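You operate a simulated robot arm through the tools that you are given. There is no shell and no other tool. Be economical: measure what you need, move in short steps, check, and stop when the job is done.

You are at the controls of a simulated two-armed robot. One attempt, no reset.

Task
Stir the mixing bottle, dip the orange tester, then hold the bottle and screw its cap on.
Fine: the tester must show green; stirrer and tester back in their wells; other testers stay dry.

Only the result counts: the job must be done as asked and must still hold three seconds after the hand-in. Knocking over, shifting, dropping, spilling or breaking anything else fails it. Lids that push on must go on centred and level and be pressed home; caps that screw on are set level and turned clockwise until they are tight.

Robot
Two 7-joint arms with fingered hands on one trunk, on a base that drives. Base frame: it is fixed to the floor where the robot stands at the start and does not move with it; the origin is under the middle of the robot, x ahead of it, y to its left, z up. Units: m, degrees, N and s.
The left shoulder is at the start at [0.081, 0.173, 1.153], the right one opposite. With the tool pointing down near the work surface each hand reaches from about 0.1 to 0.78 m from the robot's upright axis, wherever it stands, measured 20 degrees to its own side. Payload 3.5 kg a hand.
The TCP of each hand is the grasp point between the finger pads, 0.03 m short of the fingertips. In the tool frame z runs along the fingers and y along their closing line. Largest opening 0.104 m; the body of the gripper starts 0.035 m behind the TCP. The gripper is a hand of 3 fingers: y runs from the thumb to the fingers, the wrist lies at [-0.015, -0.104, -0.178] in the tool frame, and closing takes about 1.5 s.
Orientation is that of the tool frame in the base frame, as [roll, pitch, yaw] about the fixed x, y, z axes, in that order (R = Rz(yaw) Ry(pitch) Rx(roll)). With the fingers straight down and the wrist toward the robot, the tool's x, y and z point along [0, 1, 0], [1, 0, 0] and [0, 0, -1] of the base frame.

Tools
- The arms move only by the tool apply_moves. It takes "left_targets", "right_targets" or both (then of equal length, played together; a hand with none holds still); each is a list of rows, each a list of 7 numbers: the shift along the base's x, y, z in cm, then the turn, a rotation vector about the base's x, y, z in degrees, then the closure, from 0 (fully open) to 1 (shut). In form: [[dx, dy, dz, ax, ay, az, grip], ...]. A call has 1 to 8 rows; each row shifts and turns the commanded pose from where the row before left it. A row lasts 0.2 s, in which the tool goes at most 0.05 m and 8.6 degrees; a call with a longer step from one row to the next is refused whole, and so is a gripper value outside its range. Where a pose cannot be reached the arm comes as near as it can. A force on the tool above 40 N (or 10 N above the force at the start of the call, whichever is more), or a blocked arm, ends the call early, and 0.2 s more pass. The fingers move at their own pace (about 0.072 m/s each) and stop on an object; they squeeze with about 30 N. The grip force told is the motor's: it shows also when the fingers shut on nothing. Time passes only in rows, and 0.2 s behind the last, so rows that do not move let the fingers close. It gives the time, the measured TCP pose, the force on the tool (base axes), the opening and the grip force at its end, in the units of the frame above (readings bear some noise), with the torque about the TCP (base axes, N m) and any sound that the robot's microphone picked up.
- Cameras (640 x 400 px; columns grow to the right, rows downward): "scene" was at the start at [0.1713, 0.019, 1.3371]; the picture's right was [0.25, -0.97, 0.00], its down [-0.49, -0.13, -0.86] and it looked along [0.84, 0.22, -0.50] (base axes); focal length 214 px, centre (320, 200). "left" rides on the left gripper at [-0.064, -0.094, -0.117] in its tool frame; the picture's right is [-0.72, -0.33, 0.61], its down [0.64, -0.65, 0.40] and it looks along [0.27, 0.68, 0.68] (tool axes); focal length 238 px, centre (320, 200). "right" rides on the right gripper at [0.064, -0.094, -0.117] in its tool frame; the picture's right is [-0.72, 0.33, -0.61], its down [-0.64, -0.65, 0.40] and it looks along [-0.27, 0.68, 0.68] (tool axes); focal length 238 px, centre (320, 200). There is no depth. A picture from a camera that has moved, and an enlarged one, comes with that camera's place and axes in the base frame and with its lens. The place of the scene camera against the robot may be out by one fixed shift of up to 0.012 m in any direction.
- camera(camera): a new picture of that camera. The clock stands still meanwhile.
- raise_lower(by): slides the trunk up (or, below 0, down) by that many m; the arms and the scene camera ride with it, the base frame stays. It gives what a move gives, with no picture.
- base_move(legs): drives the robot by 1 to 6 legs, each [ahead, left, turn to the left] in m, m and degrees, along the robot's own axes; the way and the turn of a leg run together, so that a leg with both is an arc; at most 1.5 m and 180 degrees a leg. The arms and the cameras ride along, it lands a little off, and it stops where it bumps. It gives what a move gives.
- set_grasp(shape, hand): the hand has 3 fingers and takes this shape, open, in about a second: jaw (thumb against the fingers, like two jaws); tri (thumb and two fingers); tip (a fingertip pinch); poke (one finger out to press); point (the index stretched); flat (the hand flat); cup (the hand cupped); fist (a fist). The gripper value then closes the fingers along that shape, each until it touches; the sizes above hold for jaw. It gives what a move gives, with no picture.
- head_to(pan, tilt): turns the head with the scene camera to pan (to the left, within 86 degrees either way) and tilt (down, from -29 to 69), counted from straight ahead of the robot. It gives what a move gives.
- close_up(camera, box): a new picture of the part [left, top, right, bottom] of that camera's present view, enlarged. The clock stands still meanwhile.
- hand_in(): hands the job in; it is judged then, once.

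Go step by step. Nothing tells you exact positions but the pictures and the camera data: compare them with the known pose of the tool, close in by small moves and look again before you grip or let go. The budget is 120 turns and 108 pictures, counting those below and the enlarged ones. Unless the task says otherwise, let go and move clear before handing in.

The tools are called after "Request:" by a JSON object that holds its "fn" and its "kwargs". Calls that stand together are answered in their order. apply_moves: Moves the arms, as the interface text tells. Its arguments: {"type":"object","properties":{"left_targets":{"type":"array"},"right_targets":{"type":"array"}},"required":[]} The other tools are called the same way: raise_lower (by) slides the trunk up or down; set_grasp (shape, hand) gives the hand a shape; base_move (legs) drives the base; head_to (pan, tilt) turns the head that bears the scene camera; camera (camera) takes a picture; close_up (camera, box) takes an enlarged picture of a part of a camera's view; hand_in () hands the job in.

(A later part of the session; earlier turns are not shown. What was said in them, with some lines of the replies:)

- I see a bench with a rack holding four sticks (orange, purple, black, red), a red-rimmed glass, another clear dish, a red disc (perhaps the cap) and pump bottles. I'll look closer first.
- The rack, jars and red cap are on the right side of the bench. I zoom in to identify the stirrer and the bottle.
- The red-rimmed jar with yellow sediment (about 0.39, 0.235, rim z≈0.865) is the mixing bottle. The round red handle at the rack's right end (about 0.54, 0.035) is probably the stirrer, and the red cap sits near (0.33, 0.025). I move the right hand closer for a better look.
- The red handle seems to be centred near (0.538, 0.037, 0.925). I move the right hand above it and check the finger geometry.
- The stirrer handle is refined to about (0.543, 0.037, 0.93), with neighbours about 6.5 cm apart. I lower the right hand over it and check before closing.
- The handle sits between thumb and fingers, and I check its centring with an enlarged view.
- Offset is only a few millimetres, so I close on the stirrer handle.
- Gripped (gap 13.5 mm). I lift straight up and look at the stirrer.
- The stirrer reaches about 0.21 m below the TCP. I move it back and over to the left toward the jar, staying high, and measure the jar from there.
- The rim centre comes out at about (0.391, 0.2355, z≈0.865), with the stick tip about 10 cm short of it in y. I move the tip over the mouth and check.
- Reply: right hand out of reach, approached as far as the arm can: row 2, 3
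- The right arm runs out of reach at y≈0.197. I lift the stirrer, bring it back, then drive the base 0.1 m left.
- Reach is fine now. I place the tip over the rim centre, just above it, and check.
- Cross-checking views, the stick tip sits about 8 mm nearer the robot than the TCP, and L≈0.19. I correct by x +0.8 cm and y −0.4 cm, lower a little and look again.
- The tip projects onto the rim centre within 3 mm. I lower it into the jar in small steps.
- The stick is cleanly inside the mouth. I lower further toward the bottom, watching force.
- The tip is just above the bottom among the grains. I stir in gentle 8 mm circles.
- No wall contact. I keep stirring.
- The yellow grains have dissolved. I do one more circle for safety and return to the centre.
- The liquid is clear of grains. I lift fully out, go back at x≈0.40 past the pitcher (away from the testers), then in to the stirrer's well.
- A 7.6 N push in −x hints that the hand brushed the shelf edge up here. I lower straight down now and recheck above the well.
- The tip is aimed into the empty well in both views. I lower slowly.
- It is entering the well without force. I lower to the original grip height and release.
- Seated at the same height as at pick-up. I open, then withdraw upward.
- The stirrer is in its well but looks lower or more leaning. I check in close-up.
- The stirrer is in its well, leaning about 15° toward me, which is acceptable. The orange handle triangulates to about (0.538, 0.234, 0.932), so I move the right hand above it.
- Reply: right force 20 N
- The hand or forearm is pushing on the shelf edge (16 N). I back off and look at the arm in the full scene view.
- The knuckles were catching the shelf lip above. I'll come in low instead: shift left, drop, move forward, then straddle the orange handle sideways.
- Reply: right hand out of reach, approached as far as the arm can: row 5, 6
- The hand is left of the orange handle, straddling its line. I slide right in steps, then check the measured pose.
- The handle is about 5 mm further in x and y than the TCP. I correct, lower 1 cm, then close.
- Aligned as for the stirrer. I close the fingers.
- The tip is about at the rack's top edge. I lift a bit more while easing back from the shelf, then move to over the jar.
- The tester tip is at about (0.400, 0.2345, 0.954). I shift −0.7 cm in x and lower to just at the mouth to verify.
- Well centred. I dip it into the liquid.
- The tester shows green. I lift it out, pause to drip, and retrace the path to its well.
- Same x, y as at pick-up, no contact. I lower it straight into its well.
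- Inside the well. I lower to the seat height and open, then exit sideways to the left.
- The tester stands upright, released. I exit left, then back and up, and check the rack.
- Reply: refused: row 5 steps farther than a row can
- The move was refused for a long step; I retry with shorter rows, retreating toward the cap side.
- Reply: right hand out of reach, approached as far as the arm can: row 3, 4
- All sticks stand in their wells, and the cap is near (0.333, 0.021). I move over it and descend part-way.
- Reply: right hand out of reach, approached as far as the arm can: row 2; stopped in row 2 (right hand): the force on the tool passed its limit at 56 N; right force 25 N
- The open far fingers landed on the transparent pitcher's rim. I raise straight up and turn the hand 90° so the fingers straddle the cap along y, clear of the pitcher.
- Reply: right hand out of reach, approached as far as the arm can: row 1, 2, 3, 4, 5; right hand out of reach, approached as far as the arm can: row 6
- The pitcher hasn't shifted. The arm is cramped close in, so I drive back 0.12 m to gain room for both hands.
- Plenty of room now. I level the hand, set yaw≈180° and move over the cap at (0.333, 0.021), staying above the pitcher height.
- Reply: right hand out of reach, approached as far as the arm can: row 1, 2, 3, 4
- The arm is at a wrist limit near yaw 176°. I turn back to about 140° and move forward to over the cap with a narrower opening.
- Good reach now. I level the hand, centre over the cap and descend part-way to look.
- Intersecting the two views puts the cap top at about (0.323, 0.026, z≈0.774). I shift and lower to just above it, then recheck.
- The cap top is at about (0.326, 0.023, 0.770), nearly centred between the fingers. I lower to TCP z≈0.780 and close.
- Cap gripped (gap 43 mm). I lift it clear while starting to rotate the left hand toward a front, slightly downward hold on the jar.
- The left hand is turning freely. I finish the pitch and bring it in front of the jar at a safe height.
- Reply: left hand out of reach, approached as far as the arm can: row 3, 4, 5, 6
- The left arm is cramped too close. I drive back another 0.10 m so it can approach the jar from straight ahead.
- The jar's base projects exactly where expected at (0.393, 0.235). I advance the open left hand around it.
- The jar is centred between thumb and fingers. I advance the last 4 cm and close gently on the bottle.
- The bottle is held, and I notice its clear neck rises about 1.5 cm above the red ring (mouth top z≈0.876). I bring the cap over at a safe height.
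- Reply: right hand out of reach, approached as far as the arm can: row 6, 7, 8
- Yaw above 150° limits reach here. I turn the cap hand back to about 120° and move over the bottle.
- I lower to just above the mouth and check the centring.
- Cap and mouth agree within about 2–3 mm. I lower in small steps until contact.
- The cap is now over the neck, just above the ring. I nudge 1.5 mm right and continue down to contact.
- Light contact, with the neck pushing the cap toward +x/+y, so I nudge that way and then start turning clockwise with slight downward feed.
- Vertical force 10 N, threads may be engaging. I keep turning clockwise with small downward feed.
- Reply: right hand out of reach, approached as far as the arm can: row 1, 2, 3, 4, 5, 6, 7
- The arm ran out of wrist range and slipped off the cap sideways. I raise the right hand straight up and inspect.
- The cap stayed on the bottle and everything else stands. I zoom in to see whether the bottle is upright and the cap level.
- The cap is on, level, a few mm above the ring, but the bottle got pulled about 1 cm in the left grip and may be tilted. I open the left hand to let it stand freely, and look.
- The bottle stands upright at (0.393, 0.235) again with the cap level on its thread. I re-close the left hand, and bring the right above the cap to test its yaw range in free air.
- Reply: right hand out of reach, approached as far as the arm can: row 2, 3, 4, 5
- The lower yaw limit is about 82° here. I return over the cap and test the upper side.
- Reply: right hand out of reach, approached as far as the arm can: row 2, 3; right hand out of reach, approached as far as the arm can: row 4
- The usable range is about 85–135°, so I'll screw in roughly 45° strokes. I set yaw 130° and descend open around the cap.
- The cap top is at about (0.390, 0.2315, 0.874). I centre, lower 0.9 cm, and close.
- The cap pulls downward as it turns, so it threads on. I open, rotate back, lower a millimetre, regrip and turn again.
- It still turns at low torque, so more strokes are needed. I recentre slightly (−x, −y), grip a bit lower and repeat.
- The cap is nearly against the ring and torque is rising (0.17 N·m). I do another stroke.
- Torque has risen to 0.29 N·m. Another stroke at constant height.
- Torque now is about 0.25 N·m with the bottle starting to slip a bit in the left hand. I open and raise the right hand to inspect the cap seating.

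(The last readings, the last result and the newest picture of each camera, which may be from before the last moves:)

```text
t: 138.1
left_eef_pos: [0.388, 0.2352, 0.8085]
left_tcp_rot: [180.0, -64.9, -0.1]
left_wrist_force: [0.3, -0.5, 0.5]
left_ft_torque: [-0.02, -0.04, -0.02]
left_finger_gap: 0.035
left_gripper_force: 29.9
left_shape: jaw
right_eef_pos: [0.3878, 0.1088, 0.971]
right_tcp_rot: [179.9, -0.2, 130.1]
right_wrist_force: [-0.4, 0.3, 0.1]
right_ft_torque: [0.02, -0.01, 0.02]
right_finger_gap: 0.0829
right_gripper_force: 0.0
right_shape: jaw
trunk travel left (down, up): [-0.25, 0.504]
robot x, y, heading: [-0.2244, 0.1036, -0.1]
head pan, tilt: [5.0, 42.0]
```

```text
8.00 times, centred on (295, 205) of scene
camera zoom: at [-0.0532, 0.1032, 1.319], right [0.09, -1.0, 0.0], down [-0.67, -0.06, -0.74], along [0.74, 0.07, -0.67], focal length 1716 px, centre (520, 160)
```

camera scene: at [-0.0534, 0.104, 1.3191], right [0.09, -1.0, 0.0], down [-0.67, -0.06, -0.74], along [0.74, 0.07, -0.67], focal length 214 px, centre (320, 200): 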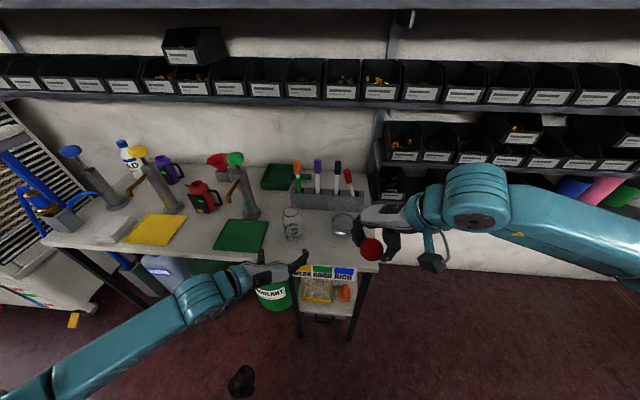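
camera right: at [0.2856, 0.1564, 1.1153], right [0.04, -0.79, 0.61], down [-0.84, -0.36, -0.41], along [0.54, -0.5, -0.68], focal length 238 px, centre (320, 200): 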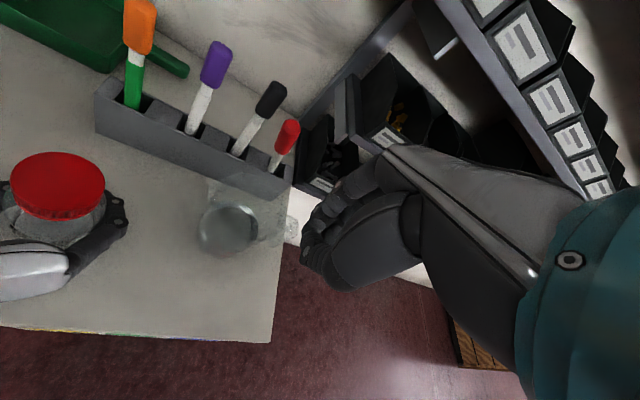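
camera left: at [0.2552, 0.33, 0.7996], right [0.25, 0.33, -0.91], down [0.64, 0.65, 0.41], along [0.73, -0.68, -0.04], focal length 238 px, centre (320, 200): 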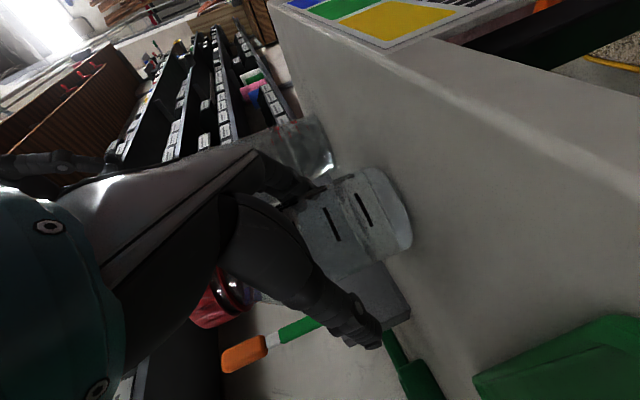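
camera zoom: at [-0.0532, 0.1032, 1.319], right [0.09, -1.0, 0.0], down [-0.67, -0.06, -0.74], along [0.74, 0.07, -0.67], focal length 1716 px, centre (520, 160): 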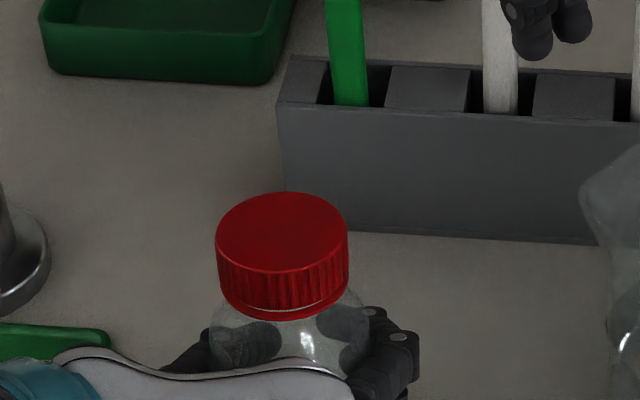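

Only a hairline remains between cap and ring. I regrip the bottle more firmly with the left hand, then give final tightening strokes.

Request:
{"fn": "apply_moves", "kwargs": {"left_targets": [[0, 0, 0, 0, 0, 0, 0.7], [0, 0, 0, 0, 0, 0, 0.5], [0, 0, 0, 0, 0, 0, 0.3], [0.3, 0, 0, 0, 0, 0, 0.3], [0, 0, 0, 0, 0, 0, 0.7], [0, 0, 0, 0, 0, 0, 1], [0, 0, 0, 0, 0, 0, 1], [0, 0, 0, 0, 0, 0, 1]]}}

Request:
{"fn": "apply_moves", "kwargs": {"right_targets": [[0, 4, 0, 0, 0, 0, 0.2], [0, 4, 0, 0, 0, 0, 0.2], [0.2, 4.3, 0, 0, 0, 0, 0.2], [0, 0, -3, 0, 0, 0, 0.2], [0, 0, -3, 0, 0, 0, 0.2], [0, 0, -2, 0, 0, 0, 0.2], [0, 0, -1.1, 0, 0, 0, 0.2], [0, 0, 0, 0, 0, 0, 0.2]], "left_targets": [[0, 0, 0, 0, 0, 0, 1], [0, 0, 0, 0, 0, 0, 1], [0, 0, 0, 0, 0, 0, 1], [0, 0, 0, 0, 0, 0, 1], [0, 0, 0, 0, 0, 0, 1], [0, 0, 0, 0, 0, 0, 1], [0, 0, 0, 0, 0, 0, 1], [0, 0, 0, 0, 0, 0, 1]]}}

Request:
{"fn": "apply_moves", "kwargs": {"right_targets": [[0, 0, 0, 0, 0, 0, 0.6], [0, 0, 0, 0, 0, 0, 1], [0, 0, 0, 0, 0, 0, 1], [0, 0, 0, 0, 0, 0, 1], [0, 0, 0, 0, 0, 0, 1], [0, 0, 0, 0, 0, 0, 1]]}}

Request:
{"fn": "apply_moves", "kwargs": {"right_targets": [[0, 0, 0, 0, 0, -7, 1], [0, 0, 0, 0, 0, -7, 1], [0, 0, 0, 0, 0, -7, 1], [0, 0, 0, 0, 0, -7, 1]]}}

```text
t: 139.9
left_eef_pos: [0.3918, 0.2353, 0.8078]
left_tcp_rot: [179.8, -65.0, 0.2]
left_wrist_force: [0.4, -0.1, 0.4]
left_ft_torque: [0.08, -0.03, -0.03]
left_finger_gap: 0.0316
left_gripper_force: 30.0
left_shape: jaw
right_eef_pos: [0.3875, 0.1098, 0.9706]
right_tcp_rot: [179.9, -0.1, 129.9]
right_wrist_force: [0.2, -0.1, -0.8]
right_ft_torque: [-0.02, 0.01, 0.02]
right_finger_gap: 0.083
right_gripper_force: 0.1
right_shape: jaw
trunk travel left (down, up): [-0.25, 0.504]
robot x, y, heading: [-0.2225, 0.0996, 0.2]
head pan, tilt: [5.0, 42.0]
```

```text
t: 141.7
left_eef_pos: [0.3919, 0.2354, 0.8073]
left_tcp_rot: [179.9, -65.0, 0.2]
left_wrist_force: [-0.2, 0.1, -0.3]
left_ft_torque: [0.05, -0.04, -0.01]
left_finger_gap: 0.0314
left_gripper_force: 29.9
left_shape: jaw
right_eef_pos: [0.3907, 0.2328, 0.8808]
right_tcp_rot: [-180.0, 0.0, 130.1]
right_wrist_force: [0.1, 0.2, 0.2]
right_ft_torque: [0.01, 0.03, -0.02]
right_finger_gap: 0.083
right_gripper_force: 0.0
right_shape: jaw
trunk travel left (down, up): [-0.25, 0.504]
robot x, y, heading: [-0.2182, 0.1001, -0.1]
head pan, tilt: [5.0, 42.0]
```

```text
t: 143.1
left_eef_pos: [0.3907, 0.236, 0.8076]
left_tcp_rot: [179.9, -65.0, 0.2]
left_wrist_force: [-2.8, 3.4, 5.0]
left_ft_torque: [-0.28, 0.07, -0.03]
left_finger_gap: 0.0316
left_gripper_force: 30.0
left_shape: jaw
right_eef_pos: [0.39, 0.2319, 0.8816]
right_tcp_rot: [-179.9, -0.1, 130.0]
right_wrist_force: [2.5, -2.4, -2.0]
right_ft_torque: [0.23, -0.2, 0.04]
right_finger_gap: 0.02
right_gripper_force: 30.2
right_shape: jaw
trunk travel left (down, up): [-0.25, 0.504]
robot x, y, heading: [-0.2192, 0.0991, 0.3]
head pan, tilt: [5.0, 42.0]
```

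```text
t: 144.1
left_eef_pos: [0.3921, 0.2379, 0.8092]
left_tcp_rot: [-179.9, -65.1, 0.1]
left_wrist_force: [-5.7, 13.7, 10.7]
left_ft_torque: [-0.62, 0.14, -0.43]
left_finger_gap: 0.0312
left_gripper_force: 30.3
left_shape: jaw
right_eef_pos: [0.3916, 0.2319, 0.8811]
right_tcp_rot: [179.9, 0.1, 101.7]
right_wrist_force: [6.1, -14.6, -0.8]
right_ft_torque: [-0.37, -0.33, 0.46]
right_finger_gap: 0.0193
right_gripper_force: 29.3
right_shape: jaw
trunk travel left (down, up): [-0.25, 0.504]
robot x, y, heading: [-0.2215, 0.1027, 0.2]
head pan, tilt: [5.0, 42.0]
```

The torque rose to 0.46 N·m, but the right gap is unusually small, so I check how it is gripping.

Request:
{"fn": "close_up", "kwargs": {"camera": "right", "box": [200, 140, 400, 320]}}

```text
2.22 times, centred on (300, 230) of right
camera zoom: at [0.2853, 0.275, 0.9987], right [0.46, -0.64, 0.62], down [-0.51, -0.76, -0.4], along [0.73, -0.12, -0.68], focal length 530 px, centre (364, 133)
```

zoom: 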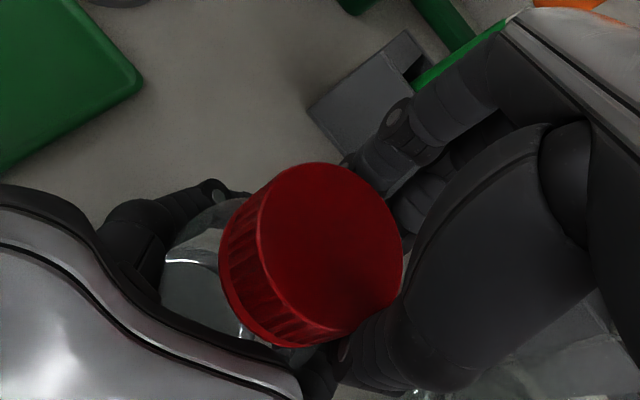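

The cap sits about 1.3 cm off the TCP toward the robot, so the grip was on a chord. I open and lift the right hand, let the bottle stand free, and measure once more.

Request:
{"fn": "apply_moves", "kwargs": {"right_targets": [[0, 0, 0, 0, 0, 0, 0.7], [0, 0, 0, 0, 0, 0, 0.3], [0, 0, 0, 0, 0, 0, 0.1], [0, 0, 0, 0, 0, 0, 0.1], [0, 0, 3, 0, 0, 0, 0.1], [0, 0, 3, 0, 0, 0, 0.1], [0, -4, 2, 0, 0, 0, 0.1], [0, -4, 0, 0, 0, 0, 0.1]]}}

Request:
{"fn": "apply_moves", "kwargs": {"right_targets": [[0, -4, 0, 0, 0, 0, 0.2], [0, 0, 0, 0, 0, 5, 0.2], [0, 0, 0, 0, 0, 8, 0.2], [0, 0, 0, 0, 0, 8, 0.2], [0, 0, 0, 0, 0, 0, 0.2], [0, 0, 0, 0, 0, 0, 0.2], [0, 0, 0, 0, 0, 0, 0.2]], "left_targets": [[0, 0, 0, 0, 0, 0, 0.8], [0, 0, 0, 0, 0, 0, 0.6], [0, 0, 0, 0, 0, 0, 0.45], [0, 0, 0, 0, 0, 0, 0.3], [0, 0, 0, 0, 0, 0, 0.15], [0, 0, 0, 0, 0, 0, 0], [0, 0, 0, 0, 0, 0, 0]]}}

Request:
{"fn": "close_up", "kwargs": {"camera": "scene", "box": [265, 175, 335, 245]}}

```text
t: 145.9
left_eef_pos: [0.3904, 0.2352, 0.8077]
left_tcp_rot: [-179.8, -64.8, -0.2]
left_wrist_force: [-0.3, -1.0, 0.8]
left_ft_torque: [0.02, 0.04, -0.03]
left_finger_gap: 0.0312
left_gripper_force: 30.0
left_shape: jaw
right_eef_pos: [0.3891, 0.1497, 0.9594]
right_tcp_rot: [-180.0, -0.2, 102.0]
right_wrist_force: [0.7, 0.6, 0.1]
right_ft_torque: [0.05, 0.01, 0.02]
right_finger_gap: 0.0937
right_gripper_force: 0.0
right_shape: jaw
trunk travel left (down, up): [-0.25, 0.504]
robot x, y, heading: [-0.2179, 0.0997, -0.1]
head pan, tilt: [5.0, 42.0]
```

```text
t: 147.5
left_eef_pos: [0.3916, 0.2347, 0.807]
left_tcp_rot: [179.7, -65.0, 0.2]
left_wrist_force: [0.3, 0.4, -0.3]
left_ft_torque: [0.05, 0.01, 0.0]
left_finger_gap: 0.1037
left_gripper_force: 0.1
left_shape: jaw
right_eef_pos: [0.3895, 0.1139, 0.9596]
right_tcp_rot: [180.0, -0.2, 123.0]
right_wrist_force: [0.5, 0.3, -0.2]
right_ft_torque: [0.0, 0.02, -0.02]
right_finger_gap: 0.0834
right_gripper_force: 0.2
right_shape: jaw
trunk travel left (down, up): [-0.25, 0.504]
robot x, y, heading: [-0.2212, 0.1022, 0.3]
head pan, tilt: [5.0, 42.0]
```

```text
5.71 times, centred on (300, 210) of scene
camera zoom: at [-0.0534, 0.104, 1.319], right [0.09, -1.0, 0.0], down [-0.67, -0.06, -0.74], along [0.74, 0.07, -0.67], focal length 1226 px, centre (434, 143)
```

zoom: 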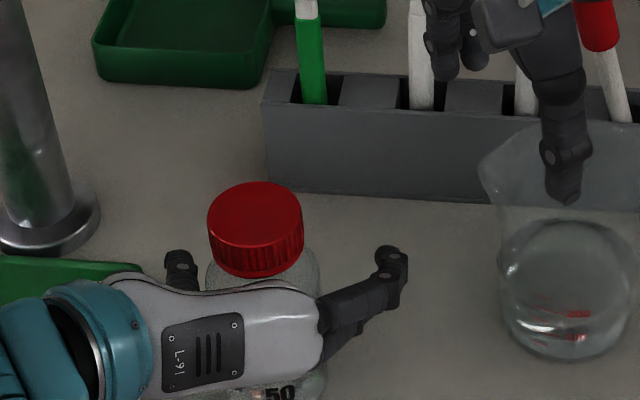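

Standing upright, the cap now looks flush with the ring; the bottle is at (0.378, 0.2365). I recentre both hands on it for a final tightening check.

Request:
{"fn": "apply_moves", "kwargs": {"left_targets": [[-0.6, 0.1, 0, 0, 0, 0, 0], [-0.6, 0.1, 0, 0, 0, 0, 0], [0, 0, 0, 0, 0, 0, 0.3], [0, 0, 0, 0, 0, 0, 0.6], [0, 0, 0, 0, 0, 0, 1], [0, 0, 0, 0, 0, 0, 1], [0, 0, 0, 0, 0, 0, 1], [0, 0, 0, 0, 0, 0, 1]], "right_targets": [[0, 0, 0, 0, 0, 3, 0.2], [0, 0, 0, 0, 0, 3, 0.2], [0, 0, 0, 0, 0, 0, 0.2], [0, 0, 0, 0, 0, 0, 0.2], [0, 0, 0, 0, 0, 0, 0.2], [-0.4, 4, 0, 0, 0, 0, 0.2], [-0.4, 4, 0, 0, 0, 0, 0.2], [-0.3, 4.1, 0, 0, 0, 0, 0.2]]}}

Request:
{"fn": "apply_moves", "kwargs": {"right_targets": [[0, 0, -3, 0, 0, 0, 0.2], [0, 0, -3, 0, 0, 0, 0.2], [0, 0, -1.9, 0, 0, 0, 0.2], [0, 0, 0, 0, 0, 0, 0.6], [0, 0, 0, 0, 0, 0, 1], [0, 0, 0, 0, 0, 0, 1], [0, 0, 0, 0, 0, 0, 1], [0, 0, 0, 0, 0, 0, 1]]}}

```text
t: 149.3
left_eef_pos: [0.3801, 0.2379, 0.807]
left_tcp_rot: [180.0, -65.0, 0.0]
left_wrist_force: [0.0, 0.2, 0.5]
left_ft_torque: [0.01, -0.01, -0.02]
left_finger_gap: 0.0346
left_gripper_force: 29.7
left_shape: jaw
right_eef_pos: [0.3813, 0.2353, 0.9589]
right_tcp_rot: [179.9, 0.0, 129.0]
right_wrist_force: [0.2, -0.4, 0.0]
right_ft_torque: [-0.02, 0.0, -0.01]
right_finger_gap: 0.0833
right_gripper_force: 0.1
right_shape: jaw
trunk travel left (down, up): [-0.25, 0.504]
robot x, y, heading: [-0.2218, 0.1032, -0.3]
head pan, tilt: [5.0, 42.0]
```

```text
t: 151.1
left_eef_pos: [0.3792, 0.2364, 0.8067]
left_tcp_rot: [179.9, -65.0, 0.2]
left_wrist_force: [-3.5, -0.9, 2.4]
left_ft_torque: [-0.08, 0.06, -0.06]
left_finger_gap: 0.0341
left_gripper_force: 30.1
left_shape: jaw
right_eef_pos: [0.3791, 0.234, 0.8819]
right_tcp_rot: [-180.0, -0.1, 128.9]
right_wrist_force: [4.3, -0.5, -0.7]
right_ft_torque: [0.12, -0.39, 0.01]
right_finger_gap: 0.0328
right_gripper_force: 29.9
right_shape: jaw
trunk travel left (down, up): [-0.25, 0.504]
robot x, y, heading: [-0.2221, 0.101, 0.1]
head pan, tilt: [5.0, 42.0]
```

Both grips are consistent. I make a clockwise stroke and read the torque.

Request:
{"fn": "apply_moves", "kwargs": {"right_targets": [[0, 0, 0, 0, 0, -7, 1], [0, 0, 0, 0, 0, -7, 1], [0, 0, 0, 0, 0, -7, 1], [0, 0, 0, 0, 0, 0, 1]]}}

Request:
{"fn": "apply_moves", "kwargs": {"right_targets": [[0, 0, 0, 0, 0, -7, 1], [0, 0, 0, 0, 0, -7, 1], [0, 0, 0, 0, 0, -5, 1], [0, 0, 0, 0, 0, 0, 1]]}}

```text
t: 152.1
left_eef_pos: [0.3801, 0.2363, 0.8073]
left_tcp_rot: [-179.9, -65.0, -0.1]
left_wrist_force: [-3.0, 0.3, 2.8]
left_ft_torque: [-0.11, 0.12, -0.4]
left_finger_gap: 0.0331
left_gripper_force: 29.5
left_shape: jaw
right_eef_pos: [0.3788, 0.2342, 0.8808]
right_tcp_rot: [-180.0, -0.1, 107.9]
right_wrist_force: [3.4, 0.4, -1.0]
right_ft_torque: [0.17, -0.42, 0.39]
right_finger_gap: 0.0323
right_gripper_force: 29.6
right_shape: jaw
trunk travel left (down, up): [-0.25, 0.504]
robot x, y, heading: [-0.2199, 0.1013, 0.2]
head pan, tilt: [5.0, 42.0]
```

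```text
t: 153.1
left_eef_pos: [0.3773, 0.2359, 0.809]
left_tcp_rot: [-179.9, -65.0, 0.0]
left_wrist_force: [-3.6, -2.0, 1.8]
left_ft_torque: [-0.09, 0.09, -0.7]
left_finger_gap: 0.0329
left_gripper_force: 30.6
left_shape: jaw
right_eef_pos: [0.3801, 0.2338, 0.8811]
right_tcp_rot: [179.9, 0.0, 88.8]
right_wrist_force: [4.5, 2.8, -1.1]
right_ft_torque: [0.24, -0.47, 0.7]
right_finger_gap: 0.0306
right_gripper_force: 29.7
right_shape: jaw
trunk travel left (down, up): [-0.25, 0.504]
robot x, y, heading: [-0.2229, 0.0981, 0.1]
head pan, tilt: [5.0, 42.0]
```

Torque climbs to 0.70 N·m with the hand slipping, so the cap is tight. One more stroke confirms.

Request:
{"fn": "apply_moves", "kwargs": {"right_targets": [[0, 0, 0, 0, 0, 0, 0.8], [0, 0, 0, 0, 0, 0, 0.4], [0, 0, 0, 0, 0, 7, 0.25], [0, 0, 0, 0, 0, 7, 0.25], [0, 0, 0, 0, 0, 7, 0.25], [0, 0, 0, 0, 0, 7, 0.25], [0, 0, 0, 0, 0, 7, 0.25], [0, 0, 0, 0, 0, 5, 0.25]]}}

Request:
{"fn": "apply_moves", "kwargs": {"right_targets": [[0, 0, 0, 0, 0, 0, 0.6], [0, 0, 0, 0, 0, 0, 1], [0, 0, 0, 0, 0, 0, 1], [0, 0, 0, 0, 0, 0, 1], [0, 0, 0, 0, 0, 0, 1], [0, 0, 0, 0, 0, 0, 1]]}}

Request:
{"fn": "apply_moves", "kwargs": {"right_targets": [[0, 0, 0, 0, 0, -7, 1], [0, 0, 0, 0, 0, -7, 1], [0, 0, 0, 0, 0, -7, 1], [0, 0, 0, 0, 0, 0, 1]]}}

```text
t: 154.9
left_eef_pos: [0.3788, 0.2369, 0.8076]
left_tcp_rot: [180.0, -64.9, 0.2]
left_wrist_force: [1.0, -0.7, 0.1]
left_ft_torque: [-0.03, -0.02, -0.05]
left_finger_gap: 0.0328
left_gripper_force: 29.6
left_shape: jaw
right_eef_pos: [0.379, 0.2341, 0.8809]
right_tcp_rot: [-179.9, -0.1, 129.1]
right_wrist_force: [-1.0, 0.5, 0.5]
right_ft_torque: [0.01, 0.01, 0.0]
right_finger_gap: 0.0778
right_gripper_force: 0.1
right_shape: jaw
trunk travel left (down, up): [-0.25, 0.504]
robot x, y, heading: [-0.2198, 0.099, 0.2]
head pan, tilt: [5.0, 42.0]
```

```text
t: 156.3
left_eef_pos: [0.38, 0.2376, 0.8076]
left_tcp_rot: [179.8, -64.9, 0.2]
left_wrist_force: [-3.8, 4.3, 3.8]
left_ft_torque: [-0.22, 0.0, -0.05]
left_finger_gap: 0.0325
left_gripper_force: 30.4
left_shape: jaw
right_eef_pos: [0.3796, 0.2338, 0.8809]
right_tcp_rot: [-179.9, -0.1, 129.0]
right_wrist_force: [3.1, -4.4, -3.8]
right_ft_torque: [-0.05, -0.23, 0.0]
right_finger_gap: 0.0322
right_gripper_force: 30.5
right_shape: jaw
trunk travel left (down, up): [-0.25, 0.504]
robot x, y, heading: [-0.2214, 0.0969, 0.3]
head pan, tilt: [5.0, 42.0]
```

```text
t: 157.3
left_eef_pos: [0.3788, 0.2352, 0.8077]
left_tcp_rot: [-180.0, -65.1, 0.0]
left_wrist_force: [-4.0, 1.9, 5.3]
left_ft_torque: [-0.29, 0.18, -0.6]
left_finger_gap: 0.0324
left_gripper_force: 30.6
left_shape: jaw
right_eef_pos: [0.379, 0.2352, 0.8815]
right_tcp_rot: [180.0, -0.1, 108.0]
right_wrist_force: [3.7, -0.8, -5.3]
right_ft_torque: [0.17, -0.51, 0.61]
right_finger_gap: 0.0309
right_gripper_force: 30.0
right_shape: jaw
trunk travel left (down, up): [-0.25, 0.504]
robot x, y, heading: [-0.2202, 0.0998, 0.2]
head pan, tilt: [5.0, 42.0]
```

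The cap is tight (0.6 N·m within 21°). I release the right hand and lift away, then open the left and back straight off.

Request:
{"fn": "apply_moves", "kwargs": {"right_targets": [[0, 0, 0, 0, 0, 0, 0.7], [0, 0, 0, 0, 0, 0, 0.3], [0, 0, 0, 0, 0, 0, 0.1], [0, 0, 0, 0, 0, 0, 0.1], [0, 0, 3, 0, 0, 0, 0.1], [0, 0, 4, 0, 0, 0, 0.1], [0, 0, 4, 0, 0, 0, 0.1], [-2, -3, 3, 0, 0, 0, 0.1]]}}

Request:
{"fn": "apply_moves", "kwargs": {"right_targets": [[-2, -4, 0, 0, 0, 0, 0.1], [-2, -4, 0, 0, 0, 0, 0.1], [-2, -4, 0, 0, 0, 0, 0.1], [0, 0, 0, 0, 0, 0, 0.1], [0, 0, 0, 0, 0, 0, 0.1], [0, 0, 0, 0, 0, 0, 0.1], [0, 0, 0, 0, 0, 0, 0.1], [0, 0, 0, 0, 0, 0, 0.1]], "left_targets": [[0, 0, 0, 0, 0, 0, 0.8], [0, 0, 0, 0, 0, 0, 0.6], [0, 0, 0, 0, 0, 0, 0.45], [0, 0, 0, 0, 0, 0, 0.3], [0, 0, 0, 0, 0, 0, 0.15], [0, 0, 0, 0, 0, 0, 0], [0, 0, 0, 0, 0, 0, 0], [0, 0, 0, 0, 0, 0, 0]]}}

Request:
{"fn": "apply_moves", "kwargs": {"left_targets": [[-1.5, 0, 0, 0, 0, 0, 0], [-2, 0, 0.3, 0, 0, 0, 0], [-2.5, 0, 0.5, 0, 0, 0, 0], [-2.5, 0, 0.5, 0, 0, 0, 0], [-2.5, 0, 0.5, 0, 0, 0, 0], [-2, 0, 0.5, 0, 0, 0, 0], [0, 0, 0, 0, 0, 0, 0]]}}

Request:
{"fn": "close_up", "kwargs": {"camera": "scene", "box": [240, 150, 380, 270]}}

```text
t: 159.1
left_eef_pos: [0.3794, 0.2355, 0.8071]
left_tcp_rot: [-179.9, -65.1, -0.1]
left_wrist_force: [-0.4, -0.2, -0.5]
left_ft_torque: [0.01, -0.03, -0.01]
left_finger_gap: 0.0326
left_gripper_force: 29.2
left_shape: jaw
right_eef_pos: [0.359, 0.2019, 1.0214]
right_tcp_rot: [-179.9, -0.1, 108.0]
right_wrist_force: [-0.6, 0.5, 0.1]
right_ft_torque: [-0.01, -0.01, 0.01]
right_finger_gap: 0.0936
right_gripper_force: 0.0
right_shape: jaw
trunk travel left (down, up): [-0.25, 0.504]
robot x, y, heading: [-0.2231, 0.0992, 0.2]
head pan, tilt: [5.0, 42.0]
```

```text
t: 160.9
left_eef_pos: [0.38, 0.237, 0.8081]
left_tcp_rot: [180.0, -64.9, 0.1]
left_wrist_force: [-0.6, -0.3, -0.4]
left_ft_torque: [-0.02, -0.02, 0.0]
left_finger_gap: 0.1035
left_gripper_force: 0.0
left_shape: jaw
right_eef_pos: [0.3005, 0.0849, 1.0214]
right_tcp_rot: [180.0, -0.1, 108.0]
right_wrist_force: [0.1, 1.2, 0.0]
right_ft_torque: [0.01, -0.02, 0.02]
right_finger_gap: 0.0935
right_gripper_force: 0.0
right_shape: jaw
trunk travel left (down, up): [-0.25, 0.504]
robot x, y, heading: [-0.2205, 0.1022, 0.2]
head pan, tilt: [5.0, 42.0]
```

```text
t: 162.5
left_eef_pos: [0.2487, 0.2377, 0.8305]
left_tcp_rot: [-179.8, -65.0, 0.0]
left_wrist_force: [-0.7, 0.4, 0.1]
left_ft_torque: [0.03, -0.02, 0.02]
left_finger_gap: 0.1037
left_gripper_force: 0.0
left_shape: jaw
right_eef_pos: [0.3018, 0.0845, 1.021]
right_tcp_rot: [180.0, -0.1, 108.0]
right_wrist_force: [0.4, -0.4, 0.6]
right_ft_torque: [0.02, 0.02, -0.01]
right_finger_gap: 0.0933
right_gripper_force: 0.0
right_shape: jaw
trunk travel left (down, up): [-0.25, 0.504]
robot x, y, heading: [-0.221, 0.1002, 0.0]
head pan, tilt: [5.0, 42.0]
```

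```text
3.33 times, centred on (310, 210) of scene
camera zoom: at [-0.0532, 0.104, 1.319], right [0.09, -1.0, 0.0], down [-0.67, -0.06, -0.74], along [0.74, 0.07, -0.67], focal length 715 px, centre (353, 167)
```

zoom: 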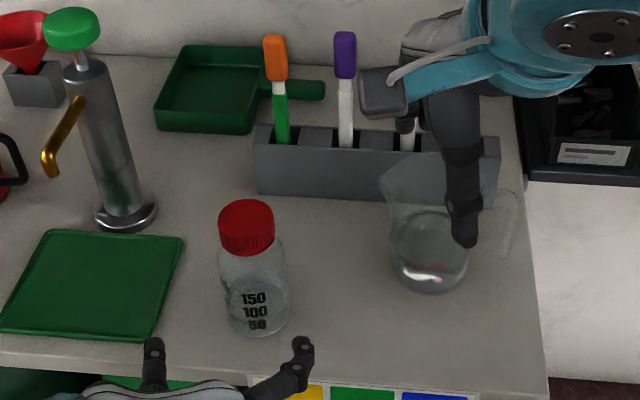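

The bottle stands upright with its cap on tight and level. The orange tester shows green in its well, the purple tester is white, and both hands are clear, so I hand in.

Request:
{"fn": "hand_in", "kwargs": {}}

```text
The job is handed in.
```

I stirred the bottle until the grains dissolved, dipped the orange tester until it showed green, and screwed the cap on tight while the left hand held the bottle. I then handed the job in; no verdict came back.

- **Stirrer and tester:** both are back in their wells. The stirrer leans about 15° in its well instead of standing upright as it did at the start. The other testers were never dipped.
- **Cap:** it is level and flush with the ring. The last strokes met 0.6–0.7 N·m, up from about 0.1 N·m when the thread was loose.
- **Bottle position:** it stands upright but about 1–1.5 cm closer to the robot than where it started. It was dragged when the right hand ran out of reach and slipped off the cap.
- **Accidental contacts:** the open right hand pressed on the clear pitcher's rim (56 N) and pushed against the shelf edge twice (up to about 16 N in one direction). Nothing shifted that I could see in the pictures.
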